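You operate a simulated robot arm through the tools that you are given. There is no shell and no other tool.

Carry out the task below with a simulated two-armed robot. There is one attempt and no reset: what you move stays moved.

Task
Coat the top of metal block F73 with marking blue.
Fine: use the orange felt pad and tin; put the pad back and the lid on; leave the other metal block bare. Set down upright: orange felt pad. A coat counts when it lies all over at full strength: go over it till it gets no stronger.

It is judged by the outcome, as a careful person would: the job done as asked, and still so three seconds after it is handed in. It fails if anything else is knocked over, pushed out of place, dropped, spilled or broken. Lids that push on must go on centred and level and be pressed home; caps that screw on are set level and turned clockwise until they are tight.

Robot
Two 7-joint arms with fingered hands on one trunk that stands fixed in place. Base frame: the origin is at the foot of the trunk, x ahead of it, y to its left, z up. Units: mm, degrees, N and s.
The left shoulder is at [59, 173, 1229], the right one opposite. With the tool pointing down near the work surface each hand reaches from about 400 to 780 mm from the base axis, measured 20 degrees to its own side. Payload 3.5 kg a hand.
The tool frame of a hand sits at the grasp point between the pads (the TCP): z along the fingers, y along the line on which they close. The tips reach 30 mm beyond it. The gripper opens to 104 mm; its body begins 35 mm behind the TCP. The gripper is a hand of 3 fingers: y runs from the thumb to the fingers, the wrist lies at [-15, -104, -178] in the tool frame, and closing takes about 1.5 s.
Orientation is that of the tool frame in the base frame, as [roll, pitch, yaw] about the fixed x, y, z axes, in that order (R = Rz(yaw) Ry(pitch) Rx(roll)). With the fingers straight down and the wrist toward the robot, the tool's x, y and z point along [0, 1, 0], [1, 0, 0] and [0, 0, -1] of the base frame.

Tools
- The arms move only by the tool play_rows. It takes "left_moves", "right_moves" or both (then of equal length, played together; a hand with none holds still); each is a list of rows, each a list of 7 numbers: the shift along the base's x, y, z in units of 50 mm (1.0 is 50 mm), then the turn, a rotation vector about the base's x, y, z in units of 6 degrees (1.0 is 6 degrees), then the finger opening in mm, from 0 to 104. In form: [[tx, ty, tz, ax, ay, az, jaw], ...]. A call has 1 to 20 rows; each row shifts and turns the commanded pose from where the row before left it. A call with a number of a shift or a turn outside -1 to 1 is refused whole. A row lasts 0.2 s, in which the tool goes at most 50 mm and 8.6 degrees; a call with a longer step from one row to the next is refused whole, and so is a gripper value outside its range. A pose out of reach is approached as far as the arm can. The call stops where the force on the tool passes 40 N (or 10 N more than at its start, if that is more) or the arm is blocked; 0.2 s more then pass. The fingers move at their own pace (about 72 mm/s each) and stop on an object; they squeeze with about 22 N. The grip force told is the motor's: it shows also when the fingers shut on nothing. Time passes only in rows, and 0.2 s behind the last, so rows that do not move let the fingers close. It gives the time, the measured TCP pose, the force on the tool (base axes), the opening and the grip force at its end, in the units of the frame above (readings bear some noise), with the torque about the TCP (base axes, N m) and any sound that the robot's microphone picked up.
- Cameras (640 x 400 px; columns grow to the right, rows downward): "scene" is now at [143.6, 34.4, 1405.8]; the picture's right is [0.39, -0.92, 0.00], its down [-0.50, -0.21, -0.84] and it looks along [0.78, 0.33, -0.54] (base axes); focal length 323 px, centre (320, 200). "left" rides on the left gripper at [-64, -94, -117] in its tool frame; the picture's right is [-0.72, -0.33, 0.61], its down [0.64, -0.65, 0.40] and it looks along [0.27, 0.68, 0.68] (tool axes); focal length 238 px, centre (320, 200). "right" rides on the right gripper at [64, -94, -117] in its tool frame; the picture's right is [-0.72, 0.33, -0.61], its down [-0.64, -0.65, 0.40] and it looks along [-0.27, 0.68, 0.68] (tool axes); focal length 238 px, centre (320, 200). There is no depth. A picture from a camera that has moved, and an enlarged one, comes with that camera's place and axes in the base frame and with its lens.
- capture(camera): a new picture of that camera. It takes no simulated time.
- slide_trunk(by): moves the trunk up (or, below 0, down) by that many mm; the arms and the scene camera ride with it, the base frame stays. It gives what a move gives, with no picture.
- grasp_type(shape, hand): the hand has 3 fingers and takes this shape, open, in about a second: jaw (thumb against the fingers, like two jaws); tri (thumb and two fingers); tip (a fingertip pinch); poke (one finger out to press); point (the index stretched); flat (the hand flat); cup (the hand cupped); fist (a fist). The gripper value then closes the fingers along that shape, each until it touches; the sizes above hold for jaw. It gives what a move gives, with no picture.
- turn_head(pan, tilt): turns the head with the scene camera to pan (to the left, within 86 degrees either way) and tilt (down, from -29 to 69), counted from straight ahead of the robot (the tilt from the chest, where the trunk bows). It gives what a move gives.
- zoom(camera, box): a new picture of the part [left, top, right, bottom] of that camera's present view, enlarged. It takes no simulated time.
- job_done(): hands the job in; it is judged then, once.

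Nothing tells you positions but the pictures and the camera data. Unless the task says otherwise, let go and move clear before handing in.

The tools are called after "Request:" by a JSON object that holds its "api" and its "payload". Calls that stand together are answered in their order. play_rows: Moves the arms, as the interface text tells. Its arguments: {"type":"object","properties":{"left_moves":{"type":"array"},"right_moves":{"type":"array"}},"required":[]} The other tools are called the same way: slide_trunk (by) moves the trunk up or down; grasp_type (shape, hand) gives the hand a shape; turn_head (pan, tilt) turns the head that bears the scene camera; capture (camera) takes a picture; zoom (camera, box) takes an enlarged picture of a part of a camera's view; job_done () hands the job in.

At the start:

```text
time_s: 0.0
left_tool_pos: [356.1, 442.6, 1178.3]
left_orientation: [-180.0, -0.1, 90.0]
left_contact_force: [-0.6, -1.1, -0.1]
left_ft_torque: [-0.01, 0.01, 0.0]
left_grip_width: 103.7
left_grip_force: 0.1
left_shape: jaw
right_tool_pos: [492.7, 28.8, 1255.3]
right_orientation: [179.9, 0.0, 90.0]
right_contact_force: [0.2, -0.3, -0.4]
right_ft_torque: [-0.01, -0.02, -0.03]
right_grip_width: 103.3
right_grip_force: 0.1
right_shape: jaw
trunk travel left (down, up): [-325.0, 429.0]
head pan, tilt (commanded): [22.8, 32.6]
```

scene: 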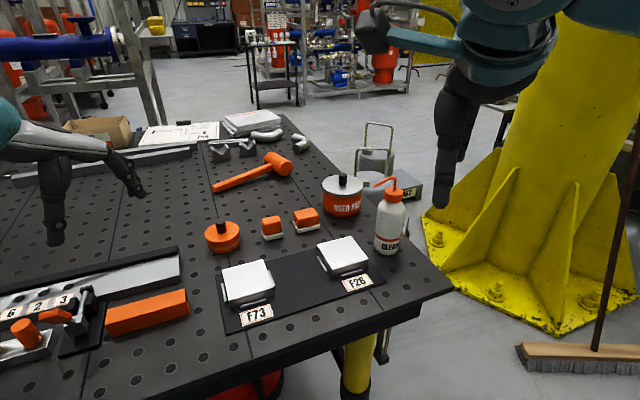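
right: 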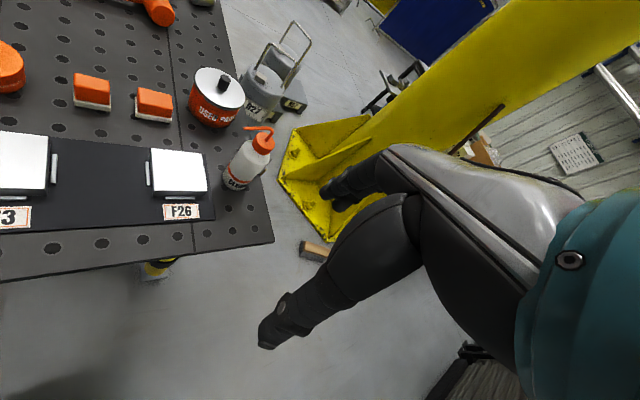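
left: 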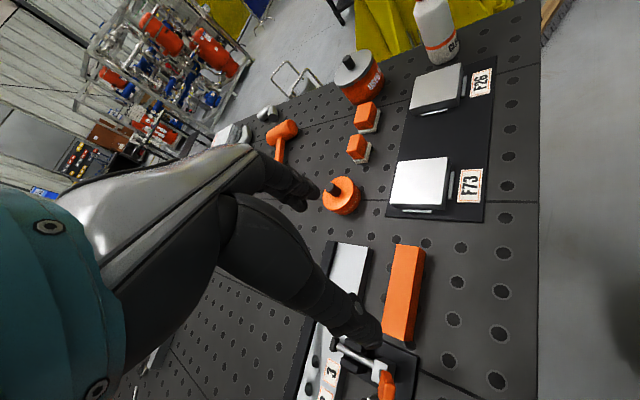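

I see a perforated table with two blocks (F73 on the left, F26 on the right), an orange tin with a lid, two orange-topped pads, a "used pads" pot and a cleaner bottle. I'll look closer before moving anything.

Request:
{"api": "zoom", "payload": {"camera": "scene", "box": [190, 160, 350, 260]}}

Request:
{"api": "zoom", "payload": {"camera": "scene", "box": [200, 220, 400, 345]}}

Request:
{"api": "zoom", "payload": {"camera": "left", "box": [300, 40, 540, 230]}}

Request:
{"api": "zoom", "payload": {"camera": "right", "box": [0, 20, 280, 240]}}

```text
4.00 times, centred on (270, 210) of scene
camera zoom: at [143.6, 34.4, 1405.8], right [0.39, -0.92, 0.0], down [-0.5, -0.21, -0.84], along [0.78, 0.33, -0.54], focal length 1294 px, centre (520, 160)
```

zoom: 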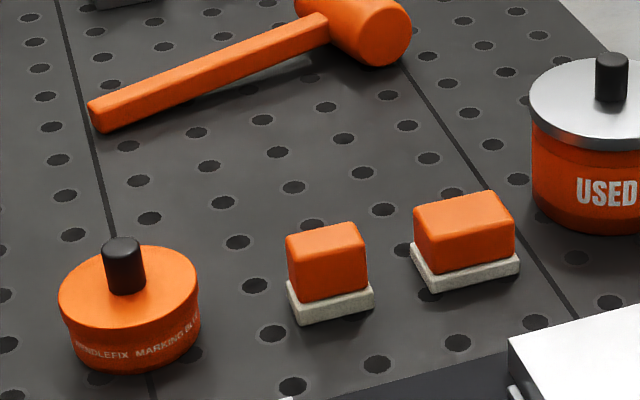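

```text
3.20 times, centred on (300, 282) of scene
camera zoom: at [143.6, 34.4, 1405.8], right [0.39, -0.92, 0.0], down [-0.5, -0.21, -0.84], along [0.78, 0.33, -0.54], focal length 1035 px, centre (384, -64)
```

zoom: 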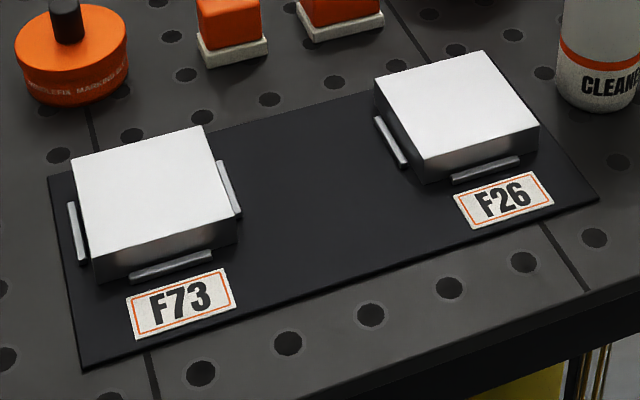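

```text
2.11 times, centred on (420, 135) of left
camera zoom: at [262.6, 379.0, 1295.2], right [-0.33, -0.72, -0.61], down [-0.65, 0.64, -0.4], along [0.68, 0.27, -0.68], focal length 502 px, centre (110, 337)
```

zoom: 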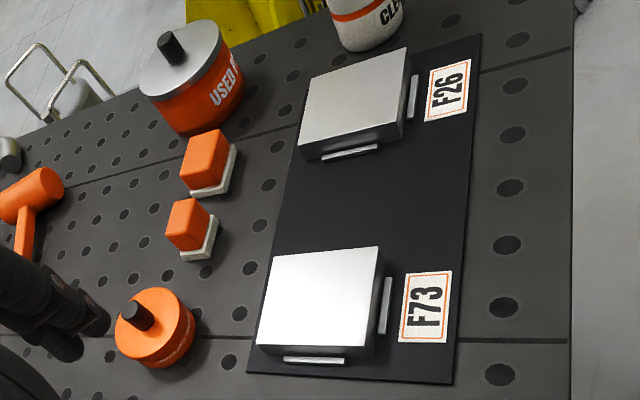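

```text
1.82 times, centred on (140, 130) of right
camera zoom: at [398.3, 94.0, 1372.4], right [0.33, -0.72, 0.61], down [-0.65, -0.64, -0.4], along [0.68, -0.27, -0.68], focal length 433 px, centre (647, 327)
```

zoom: 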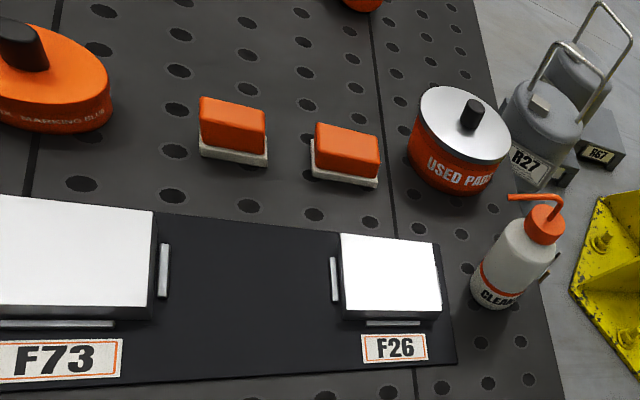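

The two pads look alike at this range, so I'll zoom further to compare them, the tin, and the "used pads" pot.

Request:
{"api": "zoom", "payload": {"camera": "scene", "box": [250, 195, 330, 245]}}

Request:
{"api": "zoom", "payload": {"camera": "scene", "box": [190, 205, 254, 265]}}

Request:
{"api": "zoom", "payload": {"camera": "right", "box": [60, 60, 188, 140]}}

Request:
{"api": "zoom", "payload": {"camera": "left", "box": [310, 90, 410, 220]}}

Request:
{"api": "zoom", "payload": {"camera": "scene", "box": [0, 230, 200, 370]}}

```text
8.00 times, centred on (290, 220) of scene
camera zoom: at [143.6, 34.4, 1405.8], right [0.39, -0.92, 0.0], down [-0.5, -0.21, -0.84], along [0.78, 0.33, -0.54], focal length 2587 px, centre (560, 40)
```

zoom: 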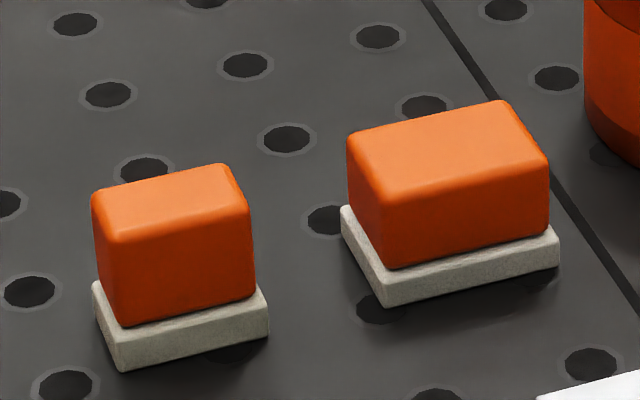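

```text
6.67 times, centred on (222, 235) of scene
camera zoom: at [143.6, 34.4, 1405.8], right [0.39, -0.92, 0.0], down [-0.5, -0.21, -0.84], along [0.78, 0.33, -0.54], focal length 2156 px, centre (973, -33)
```

zoom: 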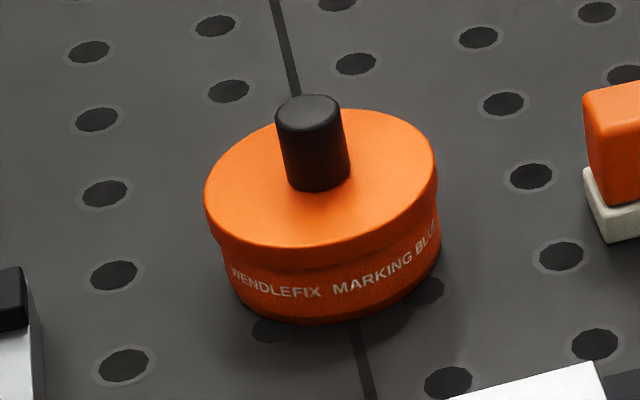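

```text
5.00 times, centred on (124, 100) of right
camera zoom: at [398.3, 94.0, 1372.4], right [0.33, -0.72, 0.61], down [-0.65, -0.64, -0.4], along [0.68, -0.27, -0.68], focal length 1192 px, centre (1300, 700)
```

zoom: 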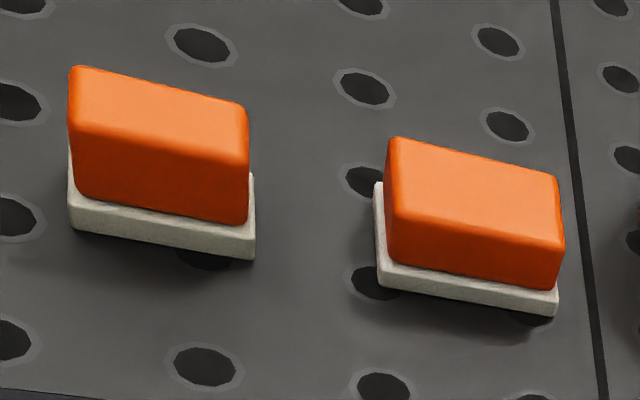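

```text
3.08 times, centred on (360, 155) of left
camera zoom: at [262.6, 379.0, 1295.2], right [-0.33, -0.72, -0.61], down [-0.65, 0.64, -0.4], along [0.68, 0.27, -0.68], focal length 733 px, centre (197, 338)
```

zoom: 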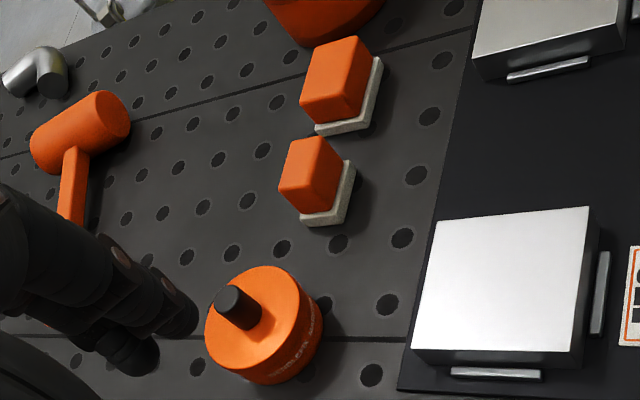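

```text
2.86 times, centred on (100, 300) of scene
camera zoom: at [143.6, 34.4, 1405.8], right [0.39, -0.92, 0.0], down [-0.5, -0.21, -0.84], along [0.78, 0.33, -0.54], focal length 924 px, centre (949, -86)
```

zoom: 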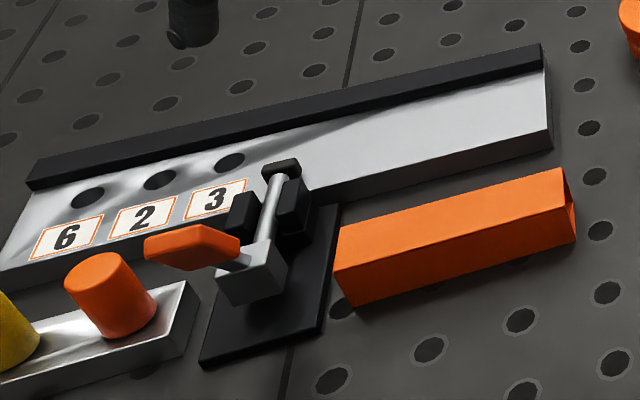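

Both pads are orange-backed felt. I put the left one, about 47x30 mm, near (683, 390), and the right one out of reach near (750, 328). The tin is near (613, 482), and F73's top is about 86 mm square, turned 45°, centred near (515, 350). I'll aim the head at the work area and bring the left hand over for a closer look.

Request:
{"api": "turn_head", "payload": {"pan": 36, "tilt": 42}}

Request:
{"api": "play_rows", "payload": {"left_moves": [[0.8, 0, 0, 0, 0, 0, 104], [0.8, 0, 0, 0, 0, 0, 104], [0.8, 0, -0.3, 0, 0, 0, 104], [0, 0, 0, 0, 0, 0, 104]]}}

Request:
{"api": "capture", "payload": {"camera": "scene"}}

Request:
{"api": "capture", "payload": {"camera": "left"}}

```text
time_s: 0.8
left_tool_pos: [355.9, 440.9, 1179.6]
left_orientation: [180.0, 0.0, 90.0]
left_contact_force: [0.0, -0.2, 0.0]
left_ft_torque: [0.0, 0.02, -0.02]
left_grip_width: 103.6
left_grip_force: 0.2
left_shape: jaw
right_tool_pos: [492.9, 28.8, 1255.9]
right_orientation: [180.0, 0.1, 90.1]
right_contact_force: [-0.2, 0.8, 0.5]
right_ft_torque: [0.0, 0.0, -0.01]
right_grip_width: 103.8
right_grip_force: 0.0
right_shape: jaw
trunk travel left (down, up): [-325.0, 429.0]
head pan, tilt (commanded): [36.0, 42.0]
```

```text
time_s: 1.8
left_tool_pos: [474.0, 441.2, 1161.4]
left_orientation: [-180.0, 0.0, 90.1]
left_contact_force: [0.6, 0.4, -0.1]
left_ft_torque: [0.03, 0.0, 0.03]
left_grip_width: 103.8
left_grip_force: 0.0
left_shape: jaw
right_tool_pos: [492.4, 29.5, 1256.4]
right_orientation: [180.0, 0.0, 90.0]
right_contact_force: [-1.0, 1.0, 0.2]
right_ft_torque: [-0.02, 0.01, 0.0]
right_grip_width: 103.8
right_grip_force: 0.0
right_shape: jaw
trunk travel left (down, up): [-325.0, 429.0]
head pan, tilt (commanded): [36.0, 42.0]
```

```text
taken
camera scene: at [127.9, 49.2, 1391.7], right [0.59, -0.81, 0.0], down [-0.54, -0.39, -0.74], along [0.6, 0.44, -0.67], focal length 323 px, centre (320, 200)
```

scene: 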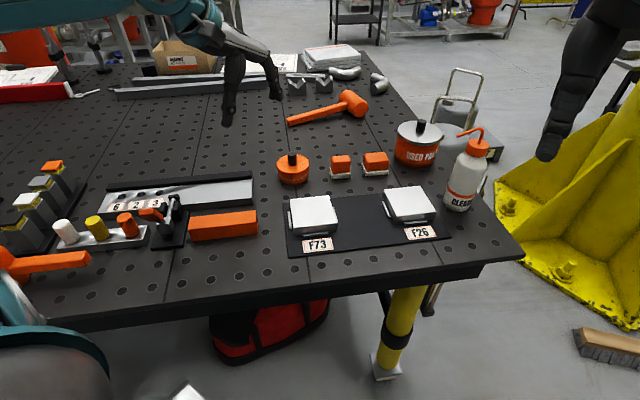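

```text
taken
camera left: at [381.2, 378.1, 1279.0], right [-0.32, -0.72, -0.61], down [-0.65, 0.64, -0.41], along [0.68, 0.27, -0.68], focal length 238 px, centre (320, 200)
```

left: 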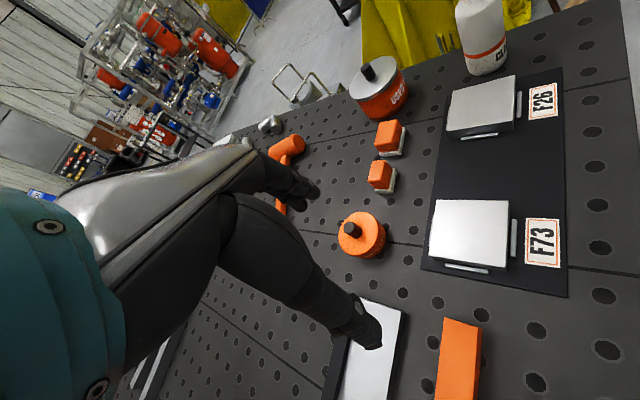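

The tin, pads and F73 are all visible to both cameras now. I'll zoom both views to fix their positions and the table height.

Request:
{"api": "zoom", "payload": {"camera": "scene", "box": [270, 140, 398, 220]}}

Request:
{"api": "zoom", "payload": {"camera": "scene", "box": [275, 180, 355, 260]}}

Request:
{"api": "zoom", "payload": {"camera": "left", "box": [320, 110, 448, 270]}}

Request:
{"api": "zoom", "payload": {"camera": "left", "box": [410, 180, 590, 310]}}

```text
5.00 times, centred on (334, 180) of scene
camera zoom: at [127.9, 49.2, 1391.7], right [0.59, -0.81, 0.0], down [-0.54, -0.39, -0.74], along [0.6, 0.44, -0.67], focal length 1617 px, centre (250, 300)
```

zoom: 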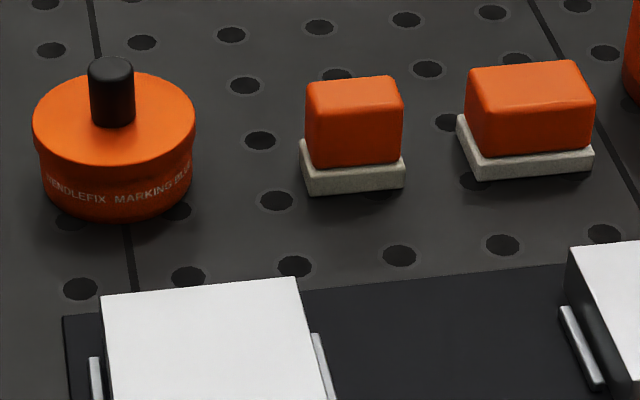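

```text
5.00 times, centred on (315, 220) of scene
camera zoom: at [127.9, 49.2, 1391.7], right [0.59, -0.81, 0.0], down [-0.54, -0.39, -0.74], along [0.6, 0.44, -0.67], focal length 1617 px, centre (345, 100)
```

zoom: 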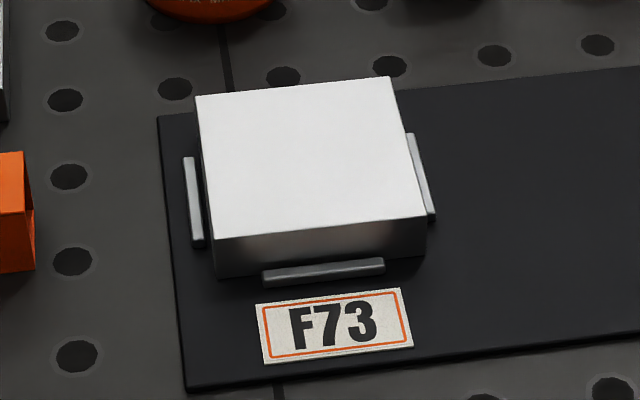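

```text
2.50 times, centred on (384, 190) of left
camera zoom: at [381.2, 378.1, 1279.0], right [-0.32, -0.72, -0.61], down [-0.65, 0.64, -0.41], along [0.68, 0.27, -0.68], focal length 596 px, centre (160, 225)
```

zoom: 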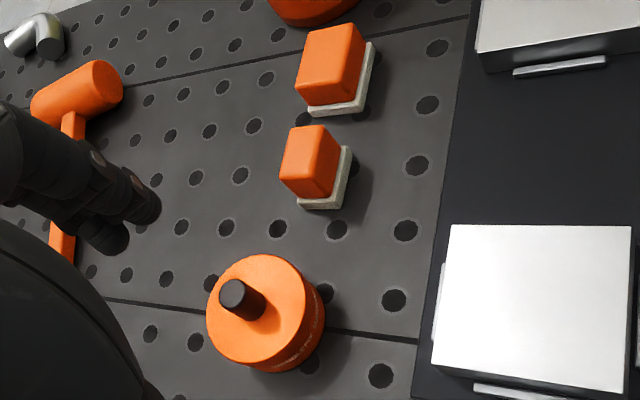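

```text
3.08 times, centred on (500, 245) of left
camera zoom: at [381.2, 378.1, 1279.0], right [-0.32, -0.72, -0.61], down [-0.65, 0.64, -0.41], along [0.68, 0.27, -0.68], focal length 733 px, centre (-234, 62)
```

zoom: 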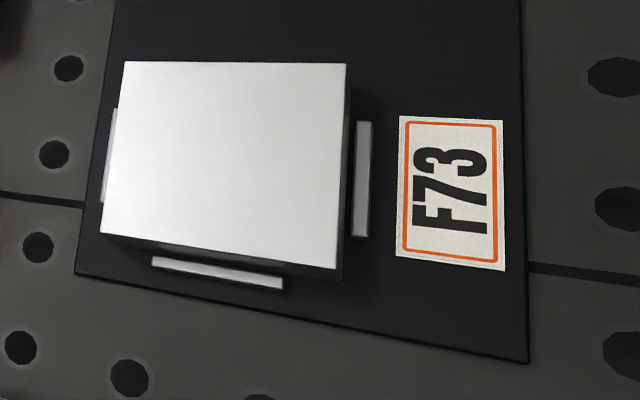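

Triangulating gives: table z≈892, tin at about (604, 477) with lid top ≈937 and knob top ≈966, F73's top at z≈923, and the left pad at (684, 389) with its top ≈939. I'll turn the left hand 45° to match the table's layout and hover above the tin.

Request:
{"api": "play_rows", "payload": {"left_moves": [[0.325, 0.09, -0.2, 0, 0, 1, 104], [0.325, 0.09, -0.2, 0, 0, 1, 104], [0.325, 0.09, -0.2, 0, 0, 1, 104], [0.325, 0.09, -0.2, 0, 0, 1, 104], [0.325, 0.09, -0.2, 0, 0, 1, 104], [0.325, 0.09, -0.2, 0, 0, 1, 104], [0.325, 0.09, -0.2, 0, 0, 1, 104], [0.325, 0.09, -0.2, 0, 0, 0.5, 104], [0, 0, 0, 0, 0, 0, 104]]}}

Request:
{"api": "capture", "payload": {"camera": "scene"}}

Request:
{"api": "capture", "payload": {"camera": "left"}}

```text
time_s: 3.8
left_tool_pos: [605.4, 477.1, 1082.7]
left_orientation: [179.9, 0.0, 135.0]
left_contact_force: [0.1, -0.3, 0.0]
left_ft_torque: [-0.01, 0.04, 0.04]
left_grip_width: 103.9
left_grip_force: 0.0
left_shape: jaw
right_tool_pos: [493.2, 28.9, 1257.7]
right_orientation: [-179.9, -0.1, 90.0]
right_contact_force: [0.0, 0.5, -1.1]
right_ft_torque: [0.01, 0.0, 0.0]
right_grip_width: 103.3
right_grip_force: 0.0
right_shape: jaw
trunk travel left (down, up): [-325.0, 429.0]
head pan, tilt (commanded): [36.0, 42.0]
```

```text
taken
camera scene: at [128.6, 48.9, 1391.7], right [0.59, -0.81, 0.0], down [-0.54, -0.39, -0.74], along [0.6, 0.44, -0.67], focal length 323 px, centre (320, 200)
```

scene: 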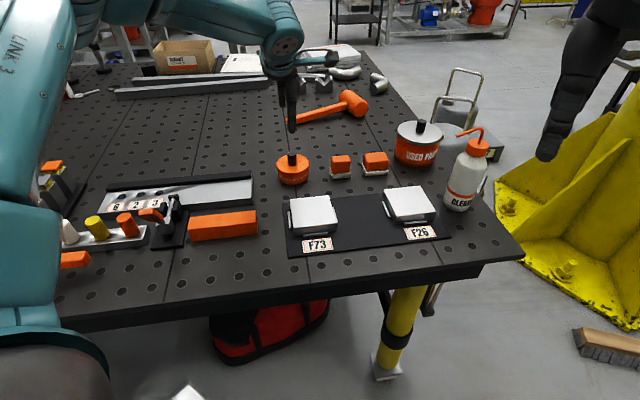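

```text
taken
camera left: at [584.6, 366.8, 1199.4], right [0.28, -0.74, -0.61], down [-0.91, -0.01, -0.4], along [0.29, 0.67, -0.68], focal length 238 px, centre (320, 200)
```

left: 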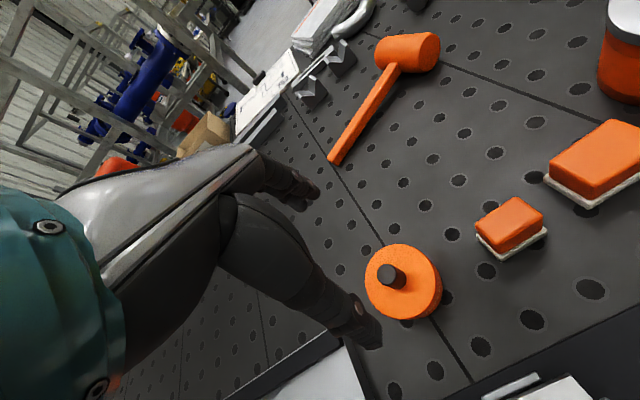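

The hand is over the tin and at the right heading. I'll zoom to check the alignment of the TCP axis with the knob.

Request:
{"api": "zoom", "payload": {"camera": "left", "box": [340, 220, 468, 340]}}

Request:
{"api": "zoom", "payload": {"camera": "scene", "box": [250, 60, 378, 200]}}

Request:
{"api": "zoom", "payload": {"camera": "left", "box": [460, 100, 640, 280]}}

```text
3.33 times, centred on (404, 280) of left
camera zoom: at [584.6, 366.8, 1199.4], right [0.28, -0.74, -0.61], down [-0.91, -0.01, -0.4], along [0.29, 0.67, -0.68], focal length 794 px, centre (40, -67)
```

zoom: 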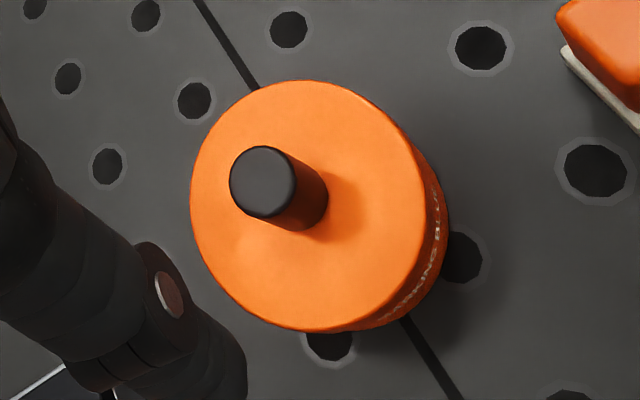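

```text
2.86 times, centred on (314, 130) of scene
camera zoom: at [128.6, 48.9, 1391.7], right [0.59, -0.81, 0.0], down [-0.54, -0.39, -0.74], along [0.6, 0.44, -0.67], focal length 924 px, centre (337, 400)
```

zoom: 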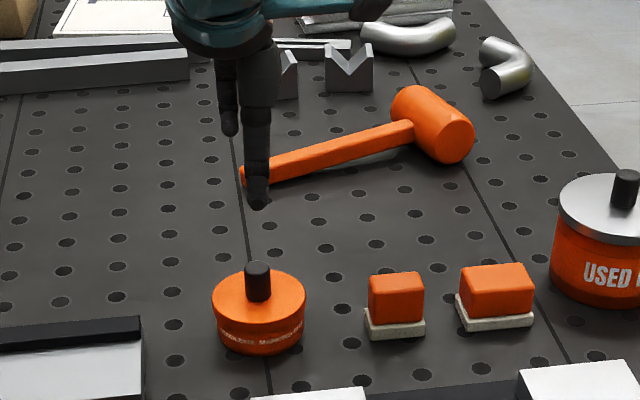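

```text
2.22 times, centred on (550, 190) of left
camera zoom: at [584.6, 366.8, 1199.4], right [0.28, -0.74, -0.61], down [-0.91, -0.01, -0.4], along [0.29, 0.67, -0.68], focal length 530 px, centre (-191, 222)
```

zoom: 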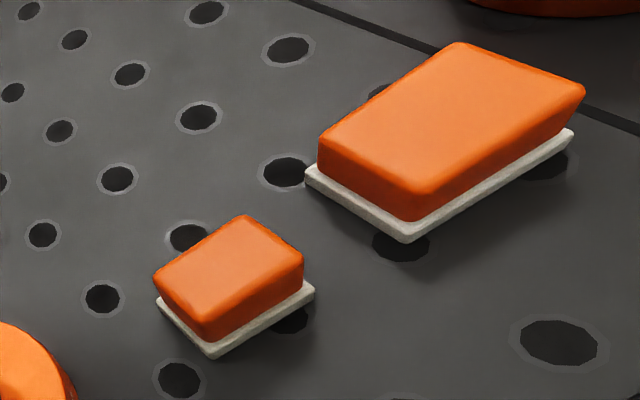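

The TCP axis is within about 1.5 mm of the knob. I'll descend so the fingertips sit just above the lid, partly close around the knob, and check.

Request:
{"api": "play_rows", "payload": {"left_moves": [[-0.03, 0, -0.7, 0, 0, 0, 60], [0, 0, -0.7, 0, 0, 0, 60], [0, 0, -0.5, 0, 0, 0, 60], [0, 0, -0.2, 0, 0, 0, 60], [0, 0, 0, 0, 0, 0, 60]]}}

Request:
{"api": "capture", "payload": {"camera": "left"}}

Request:
{"api": "zoom", "payload": {"camera": "scene", "box": [250, 100, 346, 200]}}

```text
time_s: 5.0
left_tool_pos: [605.6, 478.0, 978.2]
left_orientation: [180.0, 0.0, 135.0]
left_contact_force: [0.4, 0.5, -0.4]
left_ft_torque: [-0.02, 0.01, -0.02]
left_grip_width: 60.4
left_grip_force: 0.0
left_shape: jaw
right_tool_pos: [492.7, 29.1, 1256.1]
right_orientation: [-180.0, 0.1, 89.9]
right_contact_force: [0.3, 0.1, -0.2]
right_ft_torque: [-0.03, -0.02, -0.01]
right_grip_width: 103.5
right_grip_force: 0.1
right_shape: jaw
trunk travel left (down, up): [-325.0, 429.0]
head pan, tilt (commanded): [36.0, 42.0]
```

```text
taken
camera left: at [584.3, 367.3, 1095.4], right [0.28, -0.74, -0.61], down [-0.91, -0.01, -0.4], along [0.29, 0.67, -0.68], focal length 238 px, centre (320, 200)
```

left: 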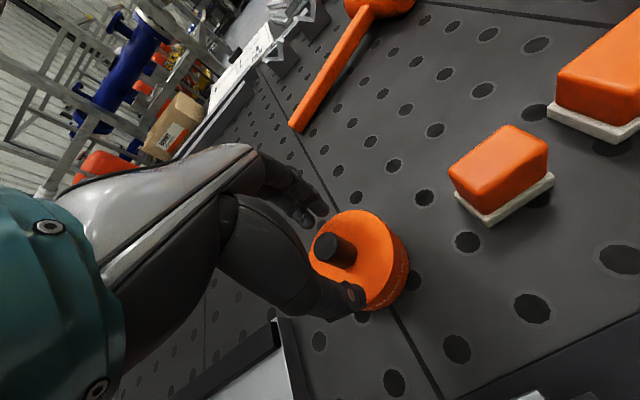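

```text
4.00 times, centred on (298, 150) of scene
camera zoom: at [129.0, 49.0, 1391.6], right [0.59, -0.81, 0.0], down [-0.54, -0.39, -0.74], along [0.6, 0.44, -0.67], focal length 1294 px, centre (408, 400)
```

zoom: 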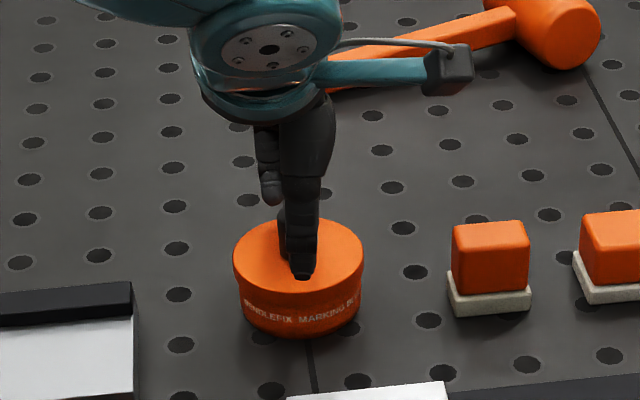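

Request:
{"api": "zoom", "payload": {"camera": "left", "box": [270, 190, 430, 330]}}

```text
2.86 times, centred on (350, 260) of left
camera zoom: at [584.3, 367.3, 1095.4], right [0.28, -0.74, -0.61], down [-0.91, -0.01, -0.4], along [0.29, 0.67, -0.68], focal length 681 px, centre (234, 29)
```

zoom: 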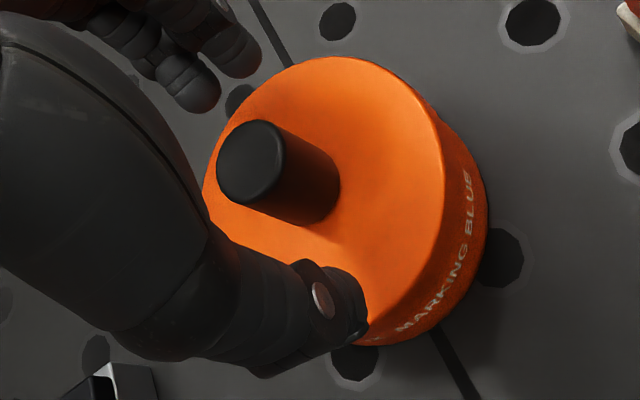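

The knob lies centred between thumb and fingers. I'll lower slightly and close on it.

Request:
{"api": "play_rows", "payload": {"left_moves": [[-0.02, 0, -0.08, 0, 0, 0, 60], [0, 0, 0, 0, 0, 0, 30], [0, 0, 0, 0, 0, 0, 15], [0, 0, 0, 0, 0, 0, 10], [0, 0, 0, 0, 0, 0, 5], [0, 0, 0, 0, 0, 0, 5], [0, 0, 0, 0, 0, 0, 5]]}}

Request:
{"api": "zoom", "payload": {"camera": "left", "box": [270, 190, 430, 330]}}

Request:
{"api": "zoom", "payload": {"camera": "scene", "box": [260, 120, 330, 200]}}

```text
time_s: 6.5
left_tool_pos: [602.6, 478.5, 975.0]
left_orientation: [180.0, -0.1, 135.1]
left_contact_force: [-0.1, -1.9, -1.3]
left_ft_torque: [-0.02, 0.05, -0.03]
left_grip_width: 13.2
left_grip_force: 22.2
left_shape: jaw
right_tool_pos: [492.9, 29.6, 1257.0]
right_orientation: [-179.9, -0.1, 90.0]
right_contact_force: [0.2, 0.6, -0.4]
right_ft_torque: [-0.02, -0.03, 0.01]
right_grip_width: 103.6
right_grip_force: 0.1
right_shape: jaw
trunk travel left (down, up): [-325.0, 429.0]
head pan, tilt (commanded): [36.0, 42.0]
```

```text
2.86 times, centred on (350, 260) of left
camera zoom: at [582.9, 367.3, 1091.5], right [0.28, -0.74, -0.61], down [-0.91, -0.01, -0.4], along [0.29, 0.67, -0.68], focal length 681 px, centre (234, 29)
```

zoom: 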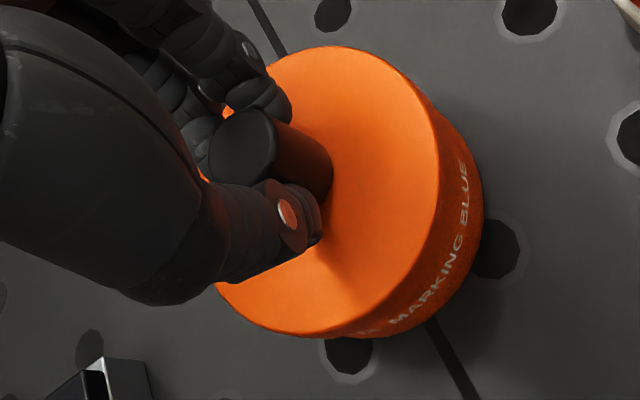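

```text
5.00 times, centred on (295, 160) of scene
camera zoom: at [129.1, 49.0, 1391.6], right [0.59, -0.81, 0.0], down [-0.54, -0.39, -0.74], along [0.6, 0.44, -0.67], focal length 1617 px, centre (445, 400)
```

zoom: 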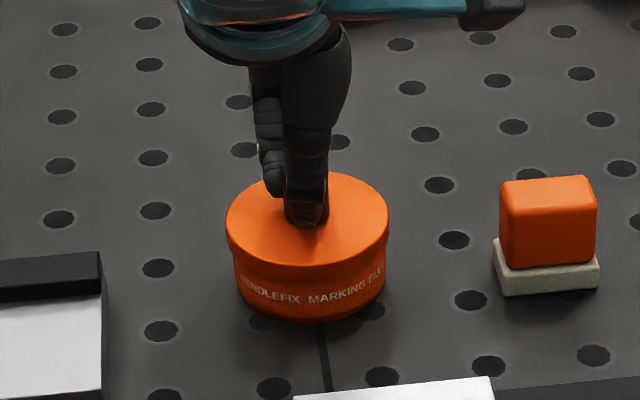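

The knob is gripped at 22 N. I'll lift slowly and watch the force and the tin.

Request:
{"api": "play_rows", "payload": {"left_moves": [[0, 0, 0.06, 0, 0, 0, 0], [0, 0, 0.1, 0, 0, 0, 0], [0, 0, 0.15, 0, 0, 0, 0], [0, 0, 0.15, 0, 0, 0, 0], [0, 0, 0.15, 0, 0, 0, 0]]}}

Request:
{"api": "zoom", "payload": {"camera": "scene", "box": [260, 110, 330, 200]}}

Request:
{"api": "zoom", "payload": {"camera": "left", "box": [270, 190, 430, 330]}}

```text
time_s: 7.8
left_tool_pos: [601.6, 476.9, 1005.9]
left_orientation: [-180.0, 0.0, 135.0]
left_contact_force: [-0.4, -0.2, -0.4]
left_ft_torque: [0.0, -0.02, 0.0]
left_grip_width: 12.9
left_grip_force: 21.5
left_shape: jaw
right_tool_pos: [493.2, 29.4, 1255.8]
right_orientation: [-180.0, 0.0, 89.9]
right_contact_force: [0.3, 0.8, 0.3]
right_ft_torque: [0.0, 0.0, -0.01]
right_grip_width: 103.4
right_grip_force: 0.0
right_shape: jaw
trunk travel left (down, up): [-325.0, 429.0]
head pan, tilt (commanded): [36.0, 42.0]
heard: snap
```

```text
4.44 times, centred on (295, 155) of scene
camera zoom: at [128.9, 49.0, 1391.6], right [0.59, -0.81, 0.0], down [-0.54, -0.39, -0.74], along [0.6, 0.44, -0.67], focal length 1437 px, centre (431, 400)
```

zoom: 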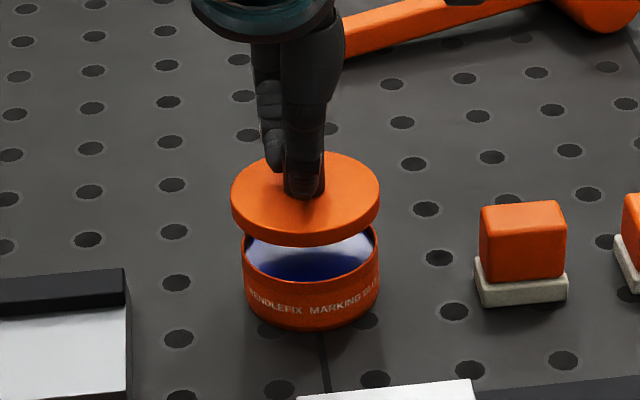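

```text
2.86 times, centred on (350, 260) of left
camera zoom: at [582.0, 367.1, 1122.1], right [0.28, -0.74, -0.61], down [-0.91, -0.01, -0.4], along [0.29, 0.67, -0.68], focal length 681 px, centre (234, 29)
```

zoom: 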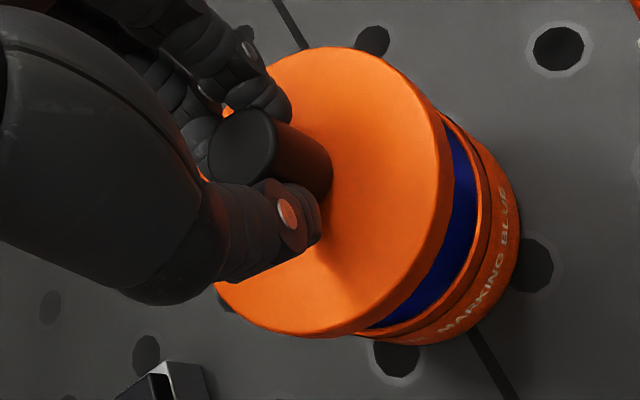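

The lid snapped off cleanly and hangs level, and I can see blue inside the tin. I'll carry the lid to a clear patch of table at about (358, 382), in front of the orange bar.

Request:
{"api": "play_rows", "payload": {"left_moves": [[0, 0, 0.55, 0, 0, 0, 0], [0, 0, 0.55, 0, 0, 0, 0], [-0.4, -0.16, 0, 0, 0, 0, 0], [-0.8, -0.32, 0, 0, 0, 0, 0], [-0.8, -0.32, 0, 0, 0, 0, 0], [-0.8, -0.32, 0, 0, 0, 0, 0], [-0.8, -0.32, 0, 0, 0, 0, 0], [-0.8, -0.32, 0, 0, 0, 0, 0], [-0.5, -0.17, 0, 0, 0, 0, 0], [0, 0, -0.4, 0, 0, 0, 0], [0, 0, -0.7, 0, 0, 0, 0], [0, 0, -0.5, 0, 0, 0, 0], [0, 0, -0.3, 0, 0, 0, 0], [0, 0, 0, 0, 0, 0, 0]]}}

Request:
{"api": "capture", "payload": {"camera": "scene"}}

Request:
{"api": "capture", "payload": {"camera": "left"}}

```text
time_s: 10.8
left_tool_pos: [367.0, 384.5, 965.8]
left_orientation: [-179.9, -0.1, 135.1]
left_contact_force: [-1.1, 0.2, -0.3]
left_ft_torque: [0.01, -0.03, -0.01]
left_grip_width: 12.9
left_grip_force: 21.8
left_shape: jaw
left hand out of reach, approached as far as the arm can: row 9
right_tool_pos: [492.7, 29.4, 1257.9]
right_orientation: [-180.0, 0.0, 90.0]
right_contact_force: [-0.4, -0.3, -0.2]
right_ft_torque: [0.0, -0.02, 0.03]
right_grip_width: 103.6
right_grip_force: 0.0
right_shape: jaw
trunk travel left (down, up): [-325.0, 429.0]
head pan, tilt (commanded): [36.0, 42.0]
```

```text
taken
camera scene: at [128.9, 49.0, 1391.6], right [0.59, -0.81, 0.0], down [-0.54, -0.39, -0.74], along [0.6, 0.44, -0.67], focal length 323 px, centre (320, 200)
```

scene: 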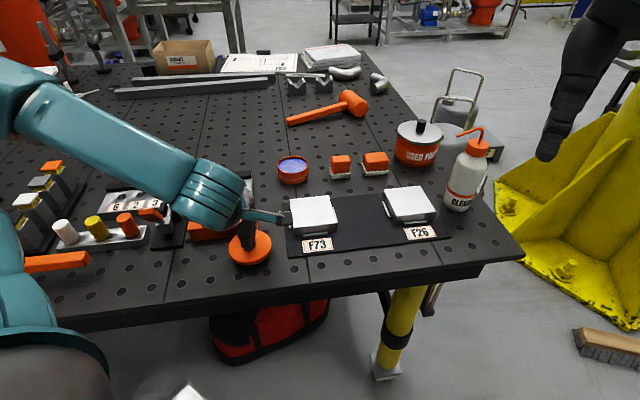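

```text
taken
camera left: at [345.2, 273.2, 1082.0], right [0.28, -0.74, -0.61], down [-0.91, -0.01, -0.4], along [0.29, 0.67, -0.68], focal length 238 px, centre (320, 200)
```

left: 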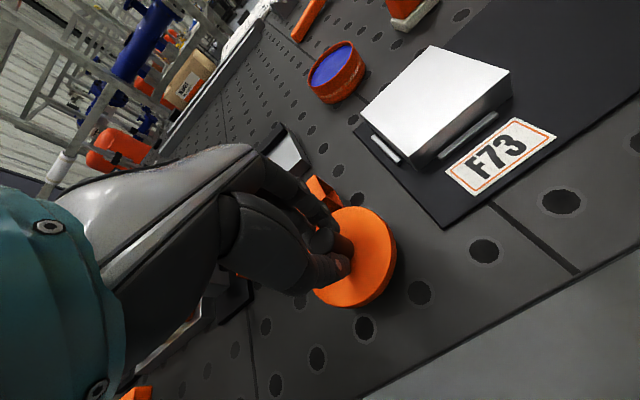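

The lid is above open table at (367, 384), which is the near limit of reach but workable. I'll lower it gently until it touches.

Request:
{"api": "play_rows", "payload": {"left_moves": [[0, 0, -0.2, 0, 0, 0, 0], [0, 0, -0.1, 0, 0, 0, 0], [0, 0, -0.04, 0, 0, 0, 0], [0, 0, -0.04, 0, 0, 0, 0], [0, 0, 0, 0, 0, 0, 0]]}}

Request:
{"api": "zoom", "payload": {"camera": "scene", "box": [200, 200, 310, 290]}}

```text
time_s: 11.9
left_tool_pos: [365.1, 384.1, 946.7]
left_orientation: [179.9, 0.1, 134.9]
left_contact_force: [-0.8, -0.9, 0.4]
left_ft_torque: [0.0, -0.05, 0.01]
left_grip_width: 12.7
left_grip_force: 22.2
left_shape: jaw
right_tool_pos: [493.4, 29.6, 1255.7]
right_orientation: [-180.0, -0.1, 90.0]
right_contact_force: [0.1, 0.0, -0.3]
right_ft_torque: [0.0, -0.01, 0.03]
right_grip_width: 103.8
right_grip_force: 0.0
right_shape: jaw
trunk travel left (down, up): [-325.0, 429.0]
head pan, tilt (commanded): [36.0, 42.0]
```

```text
4.44 times, centred on (255, 245) of scene
camera zoom: at [129.0, 49.0, 1391.6], right [0.59, -0.81, 0.0], down [-0.54, -0.39, -0.74], along [0.6, 0.44, -0.67], focal length 1437 px, centre (609, 0)
```

zoom: 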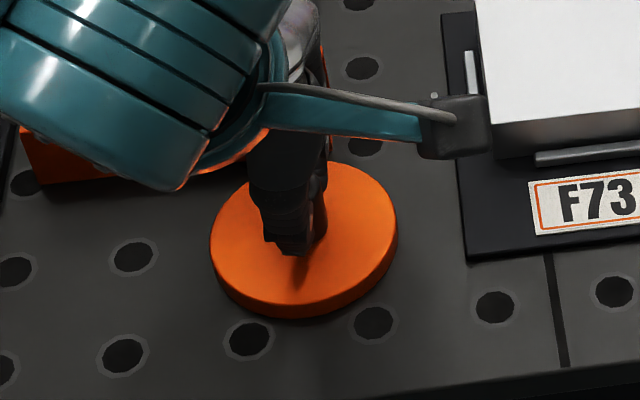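

Request:
{"api": "play_rows", "payload": {"left_moves": [[0, 0, -0.03, 0, 0, 0, 0], [0, 0, -0.03, 0, 0, 0, 0], [0, 0, 0, 0, 0, 0, 0]]}}

```text
time_s: 12.8
left_tool_pos: [366.3, 385.0, 945.3]
left_orientation: [179.8, 0.2, 135.1]
left_contact_force: [-3.5, 3.5, 19.3]
left_ft_torque: [0.19, 0.02, 0.04]
left_grip_width: 13.6
left_grip_force: 22.4
left_shape: jaw
right_tool_pos: [493.1, 29.3, 1256.3]
right_orientation: [179.9, 0.0, 90.0]
right_contact_force: [-0.3, -0.6, 0.4]
right_ft_torque: [-0.04, 0.01, 0.0]
right_grip_width: 103.6
right_grip_force: 0.2
right_shape: jaw
trunk travel left (down, up): [-325.0, 429.0]
head pan, tilt (commanded): [36.0, 42.0]
```

The lid is resting on the table (19 N at z≈945). I'll ease off, open the fingers and rise straight up.

Request:
{"api": "play_rows", "payload": {"left_moves": [[0, 0, 0.04, 0, 0, 0, 0], [0, 0, 0, 0, 0, 0, 30], [0, 0, 0, 0, 0, 0, 50], [0, 0, 0, 0, 0, 0, 60], [0, 0, 0.2, 0, 0, 0, 60], [0, 0, 0.6, 0, 0, 0, 60], [0, 0, 0.8, 0, 0, 0, 60], [0, 0, 0.6, 0, 0, 0, 60], [0, 0, 0, 0, 0, 0, 60]]}}

Request:
{"api": "capture", "payload": {"camera": "scene"}}

Request:
{"api": "capture", "payload": {"camera": "left"}}

```text
time_s: 14.8
left_tool_pos: [364.9, 384.6, 1056.4]
left_orientation: [179.8, 0.0, 134.9]
left_contact_force: [-0.3, 0.2, 0.7]
left_ft_torque: [-0.01, -0.02, -0.04]
left_grip_width: 59.8
left_grip_force: 0.0
left_shape: jaw
right_tool_pos: [493.7, 29.5, 1256.5]
right_orientation: [-179.9, 0.0, 90.1]
right_contact_force: [-0.6, 0.3, -0.7]
right_ft_torque: [-0.01, 0.04, -0.03]
right_grip_width: 103.6
right_grip_force: 0.1
right_shape: jaw
trunk travel left (down, up): [-325.0, 429.0]
head pan, tilt (commanded): [36.0, 42.0]
```

```text
taken
camera scene: at [129.1, 49.2, 1391.6], right [0.59, -0.81, 0.0], down [-0.54, -0.39, -0.74], along [0.6, 0.44, -0.67], focal length 323 px, centre (320, 200)
```

scene: 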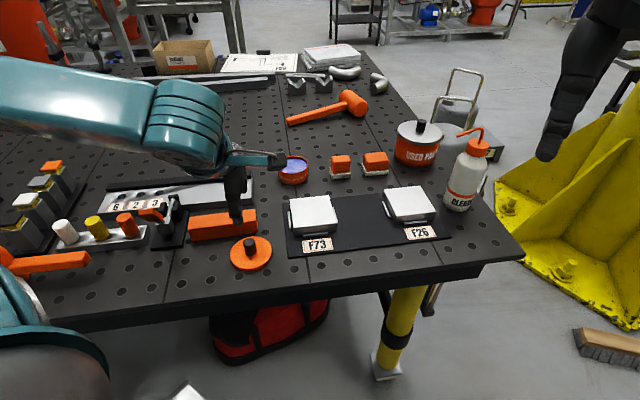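

```text
taken
camera left: at [343.9, 274.6, 1172.3], right [0.28, -0.74, -0.61], down [-0.91, -0.01, -0.4], along [0.29, 0.67, -0.68], focal length 238 px, centre (320, 200)
```

left: 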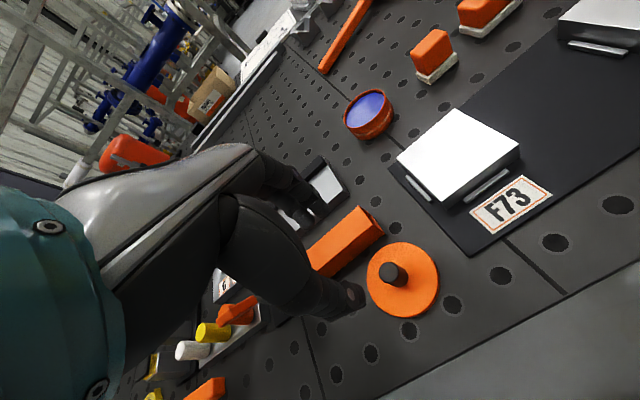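

The lid is sitting flat on the table. I'll look into the open tin, then move toward the small pad.

Request:
{"api": "zoom", "payload": {"camera": "scene", "box": [270, 145, 350, 195]}}

Request:
{"api": "zoom", "payload": {"camera": "left", "box": [330, 20, 470, 150]}}

```text
8.00 times, centred on (310, 170) of scene
camera zoom: at [129.1, 49.2, 1391.6], right [0.59, -0.81, 0.0], down [-0.54, -0.39, -0.74], along [0.6, 0.44, -0.67], focal length 2587 px, centre (400, 440)
```

zoom: 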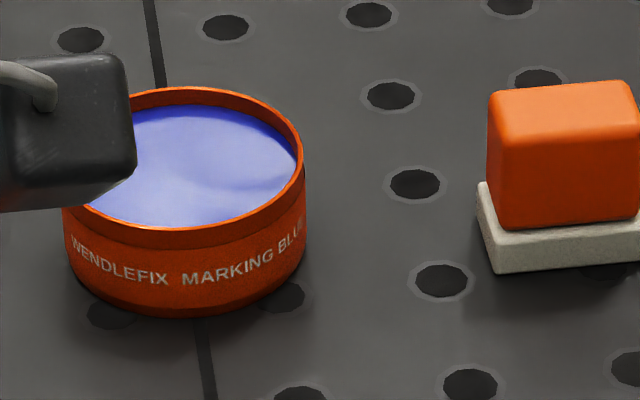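

```text
3.08 times, centred on (400, 85) of left
camera zoom: at [343.9, 274.6, 1172.3], right [0.28, -0.74, -0.61], down [-0.91, -0.01, -0.4], along [0.29, 0.67, -0.68], focal length 733 px, centre (74, 554)
```

zoom: 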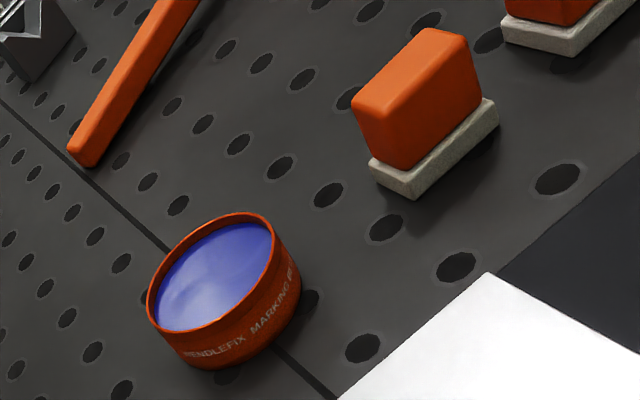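

The blue lies about 5 mm below the tin's rim. Next I move the hand over to hover above the small pad at about (684, 389).

Request:
{"api": "play_rows", "payload": {"left_moves": [[0.5, 0, 0, 0, 0, 0, 70], [0.9, 0.02, 0, 0, 0, 0, 70], [0.9, 0.02, 0, 0, 0, 0, 70], [0.9, 0.02, 0, 0, 0, 0, 70], [0.9, 0.02, 0, 0, 0, 0, 70], [0.9, 0.01, 0, 0, 0, 0, 70], [0.9, 0, 0, 0, 0, 0, 70], [0.4, 0, 0, 0, 0, 0, 70], [0, 0, 0, 0, 0, 0, 70]]}}

Request:
{"api": "capture", "payload": {"camera": "left"}}

Request:
{"api": "capture", "payload": {"camera": "scene"}}

```text
time_s: 16.8
left_tool_pos: [668.7, 390.9, 1056.3]
left_orientation: [-180.0, 0.0, 135.0]
left_contact_force: [0.0, -0.2, 0.2]
left_ft_torque: [-0.02, 0.02, -0.01]
left_grip_width: 69.7
left_grip_force: 0.2
left_shape: jaw
left hand out of reach, approached as far as the arm can: row 8
right_tool_pos: [493.8, 29.1, 1255.3]
right_orientation: [-179.9, 0.1, 90.0]
right_contact_force: [-0.4, 0.5, 1.0]
right_ft_torque: [0.04, 0.03, -0.03]
right_grip_width: 103.5
right_grip_force: 0.1
right_shape: jaw
trunk travel left (down, up): [-325.0, 429.0]
head pan, tilt (commanded): [36.0, 42.0]
```

```text
taken
camera left: at [648.7, 280.7, 1173.5], right [0.28, -0.74, -0.61], down [-0.91, -0.01, -0.4], along [0.29, 0.67, -0.68], focal length 238 px, centre (320, 200)
```

left: 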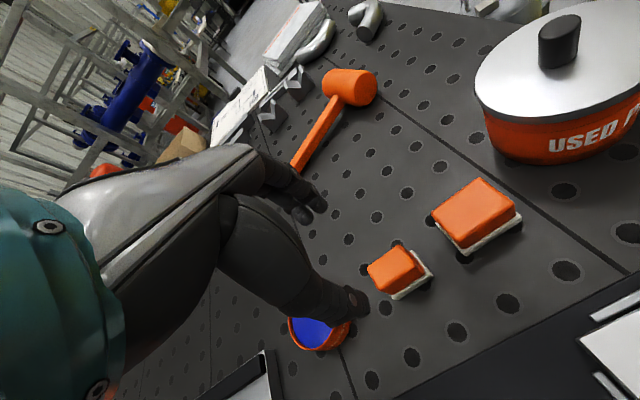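

```text
taken
camera scene: at [129.5, 49.1, 1391.5], right [0.59, -0.81, 0.0], down [-0.54, -0.39, -0.74], along [0.6, 0.44, -0.67], focal length 323 px, centre (320, 200)
```

scene: 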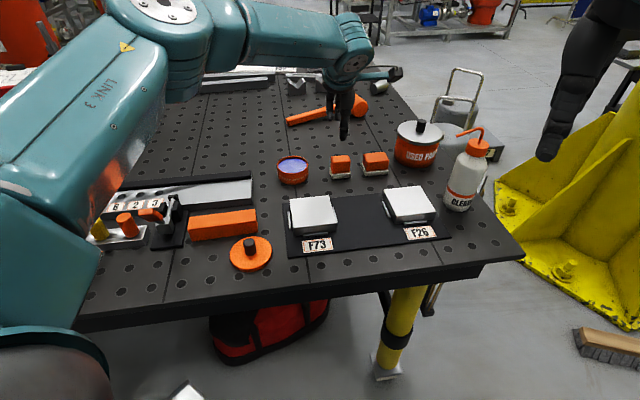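

The arm hit its reach limit at x≈669 at this height. It may reach further when lower, so I'll go down to a height still clear of the pad and see.

Request:
{"api": "play_rows", "payload": {"left_moves": [[0, 0, -0.5, 0, 0, 0, 70], [0, 0, -0.5, 0, 0, 0, 70], [0, 0, -0.3, 0, 0, 0, 70], [0.1, 0, 0, 0, 0, 0, 70], [0.1, 0, 0, 0, 0, 0, 70], [0, 0, 0, 0, 0, 0, 70]]}}

Request:
{"api": "zoom", "payload": {"camera": "left", "box": [240, 130, 480, 330]}}

```text
time_s: 18.1
left_tool_pos: [654.3, 397.1, 1003.6]
left_orientation: [-180.0, 0.1, 135.1]
left_contact_force: [-0.1, 0.9, -0.4]
left_ft_torque: [0.0, 0.0, 0.0]
left_grip_width: 69.3
left_grip_force: 0.1
left_shape: jaw
left hand out of reach, approached as far as the arm can: row 1, 2, 3, 4, 5
right_tool_pos: [492.1, 29.1, 1257.5]
right_orientation: [-180.0, 0.0, 90.1]
right_contact_force: [0.1, -0.5, -0.1]
right_ft_torque: [0.03, -0.01, 0.01]
right_grip_width: 103.4
right_grip_force: 0.0
right_shape: jaw
trunk travel left (down, up): [-325.0, 429.0]
head pan, tilt (commanded): [36.0, 42.0]
```

```text
2.00 times, centred on (360, 230) of left
camera zoom: at [632.6, 285.8, 1119.6], right [0.28, -0.74, -0.61], down [-0.91, -0.01, -0.41], along [0.29, 0.67, -0.68], focal length 477 px, centre (240, 140)
```

zoom: 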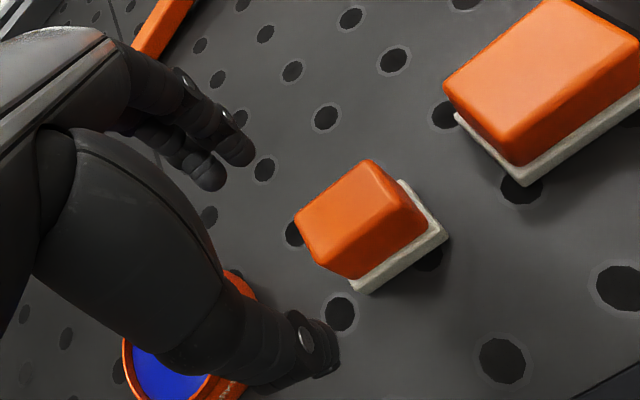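

Going lower made the reach worse, so this is arm extension: the shoulder needs to come down. I'll raise the hand clear and lower the trunk about 110 mm to gain horizontal reach.

Request:
{"api": "play_rows", "payload": {"left_moves": [[-0.3, 0, 0.6, 0, 0, 0, 70], [-0.3, 0, 0.8, 0, 0, 0, 70], [-0.3, 0, 0.8, 0, 0, 0, 70], [-0.2, 0, 0.6, 0, 0, 0, 70], [0, 0, 0, 0, 0, 0, 70]]}}

Request:
{"api": "slide_trunk", "payload": {"by": -110}}

Request:
{"api": "capture", "payload": {"camera": "scene"}}

```text
time_s: 19.4
left_tool_pos: [598.1, 396.1, 1145.3]
left_orientation: [179.9, -0.1, 135.0]
left_contact_force: [0.7, 0.1, 0.7]
left_ft_torque: [-0.03, 0.01, -0.01]
left_grip_width: 69.9
left_grip_force: 0.0
left_shape: jaw
right_tool_pos: [494.1, 28.8, 1256.9]
right_orientation: [-180.0, 0.1, 90.1]
right_contact_force: [-0.4, 0.0, 0.4]
right_ft_torque: [0.0, -0.01, 0.03]
right_grip_width: 103.5
right_grip_force: 0.1
right_shape: jaw
trunk travel left (down, up): [-325.0, 429.0]
head pan, tilt (commanded): [36.0, 42.0]
```

```text
time_s: 20.8
left_tool_pos: [596.7, 397.7, 1033.4]
left_orientation: [180.0, 0.0, 135.1]
left_contact_force: [-1.1, 0.2, 0.3]
left_ft_torque: [-0.04, 0.01, 0.0]
left_grip_width: 69.7
left_grip_force: 0.0
left_shape: jaw
right_tool_pos: [493.4, 27.9, 1147.6]
right_orientation: [179.9, 0.0, 90.0]
right_contact_force: [-0.4, 0.0, 0.1]
right_ft_torque: [-0.03, -0.04, 0.01]
right_grip_width: 103.6
right_grip_force: 0.0
right_shape: jaw
trunk travel left (down, up): [-215.0, 539.0]
head pan, tilt (commanded): [36.0, 42.0]
```

```text
taken
camera scene: at [173.3, 48.9, 1279.4], right [0.59, -0.81, 0.0], down [-0.54, -0.39, -0.74], along [0.6, 0.44, -0.67], focal length 323 px, centre (320, 200)
```

scene: 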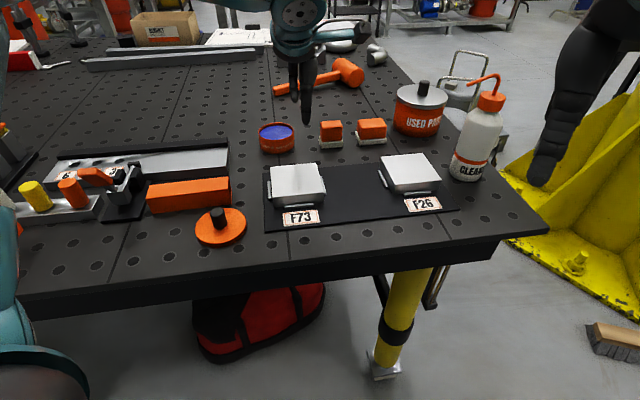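

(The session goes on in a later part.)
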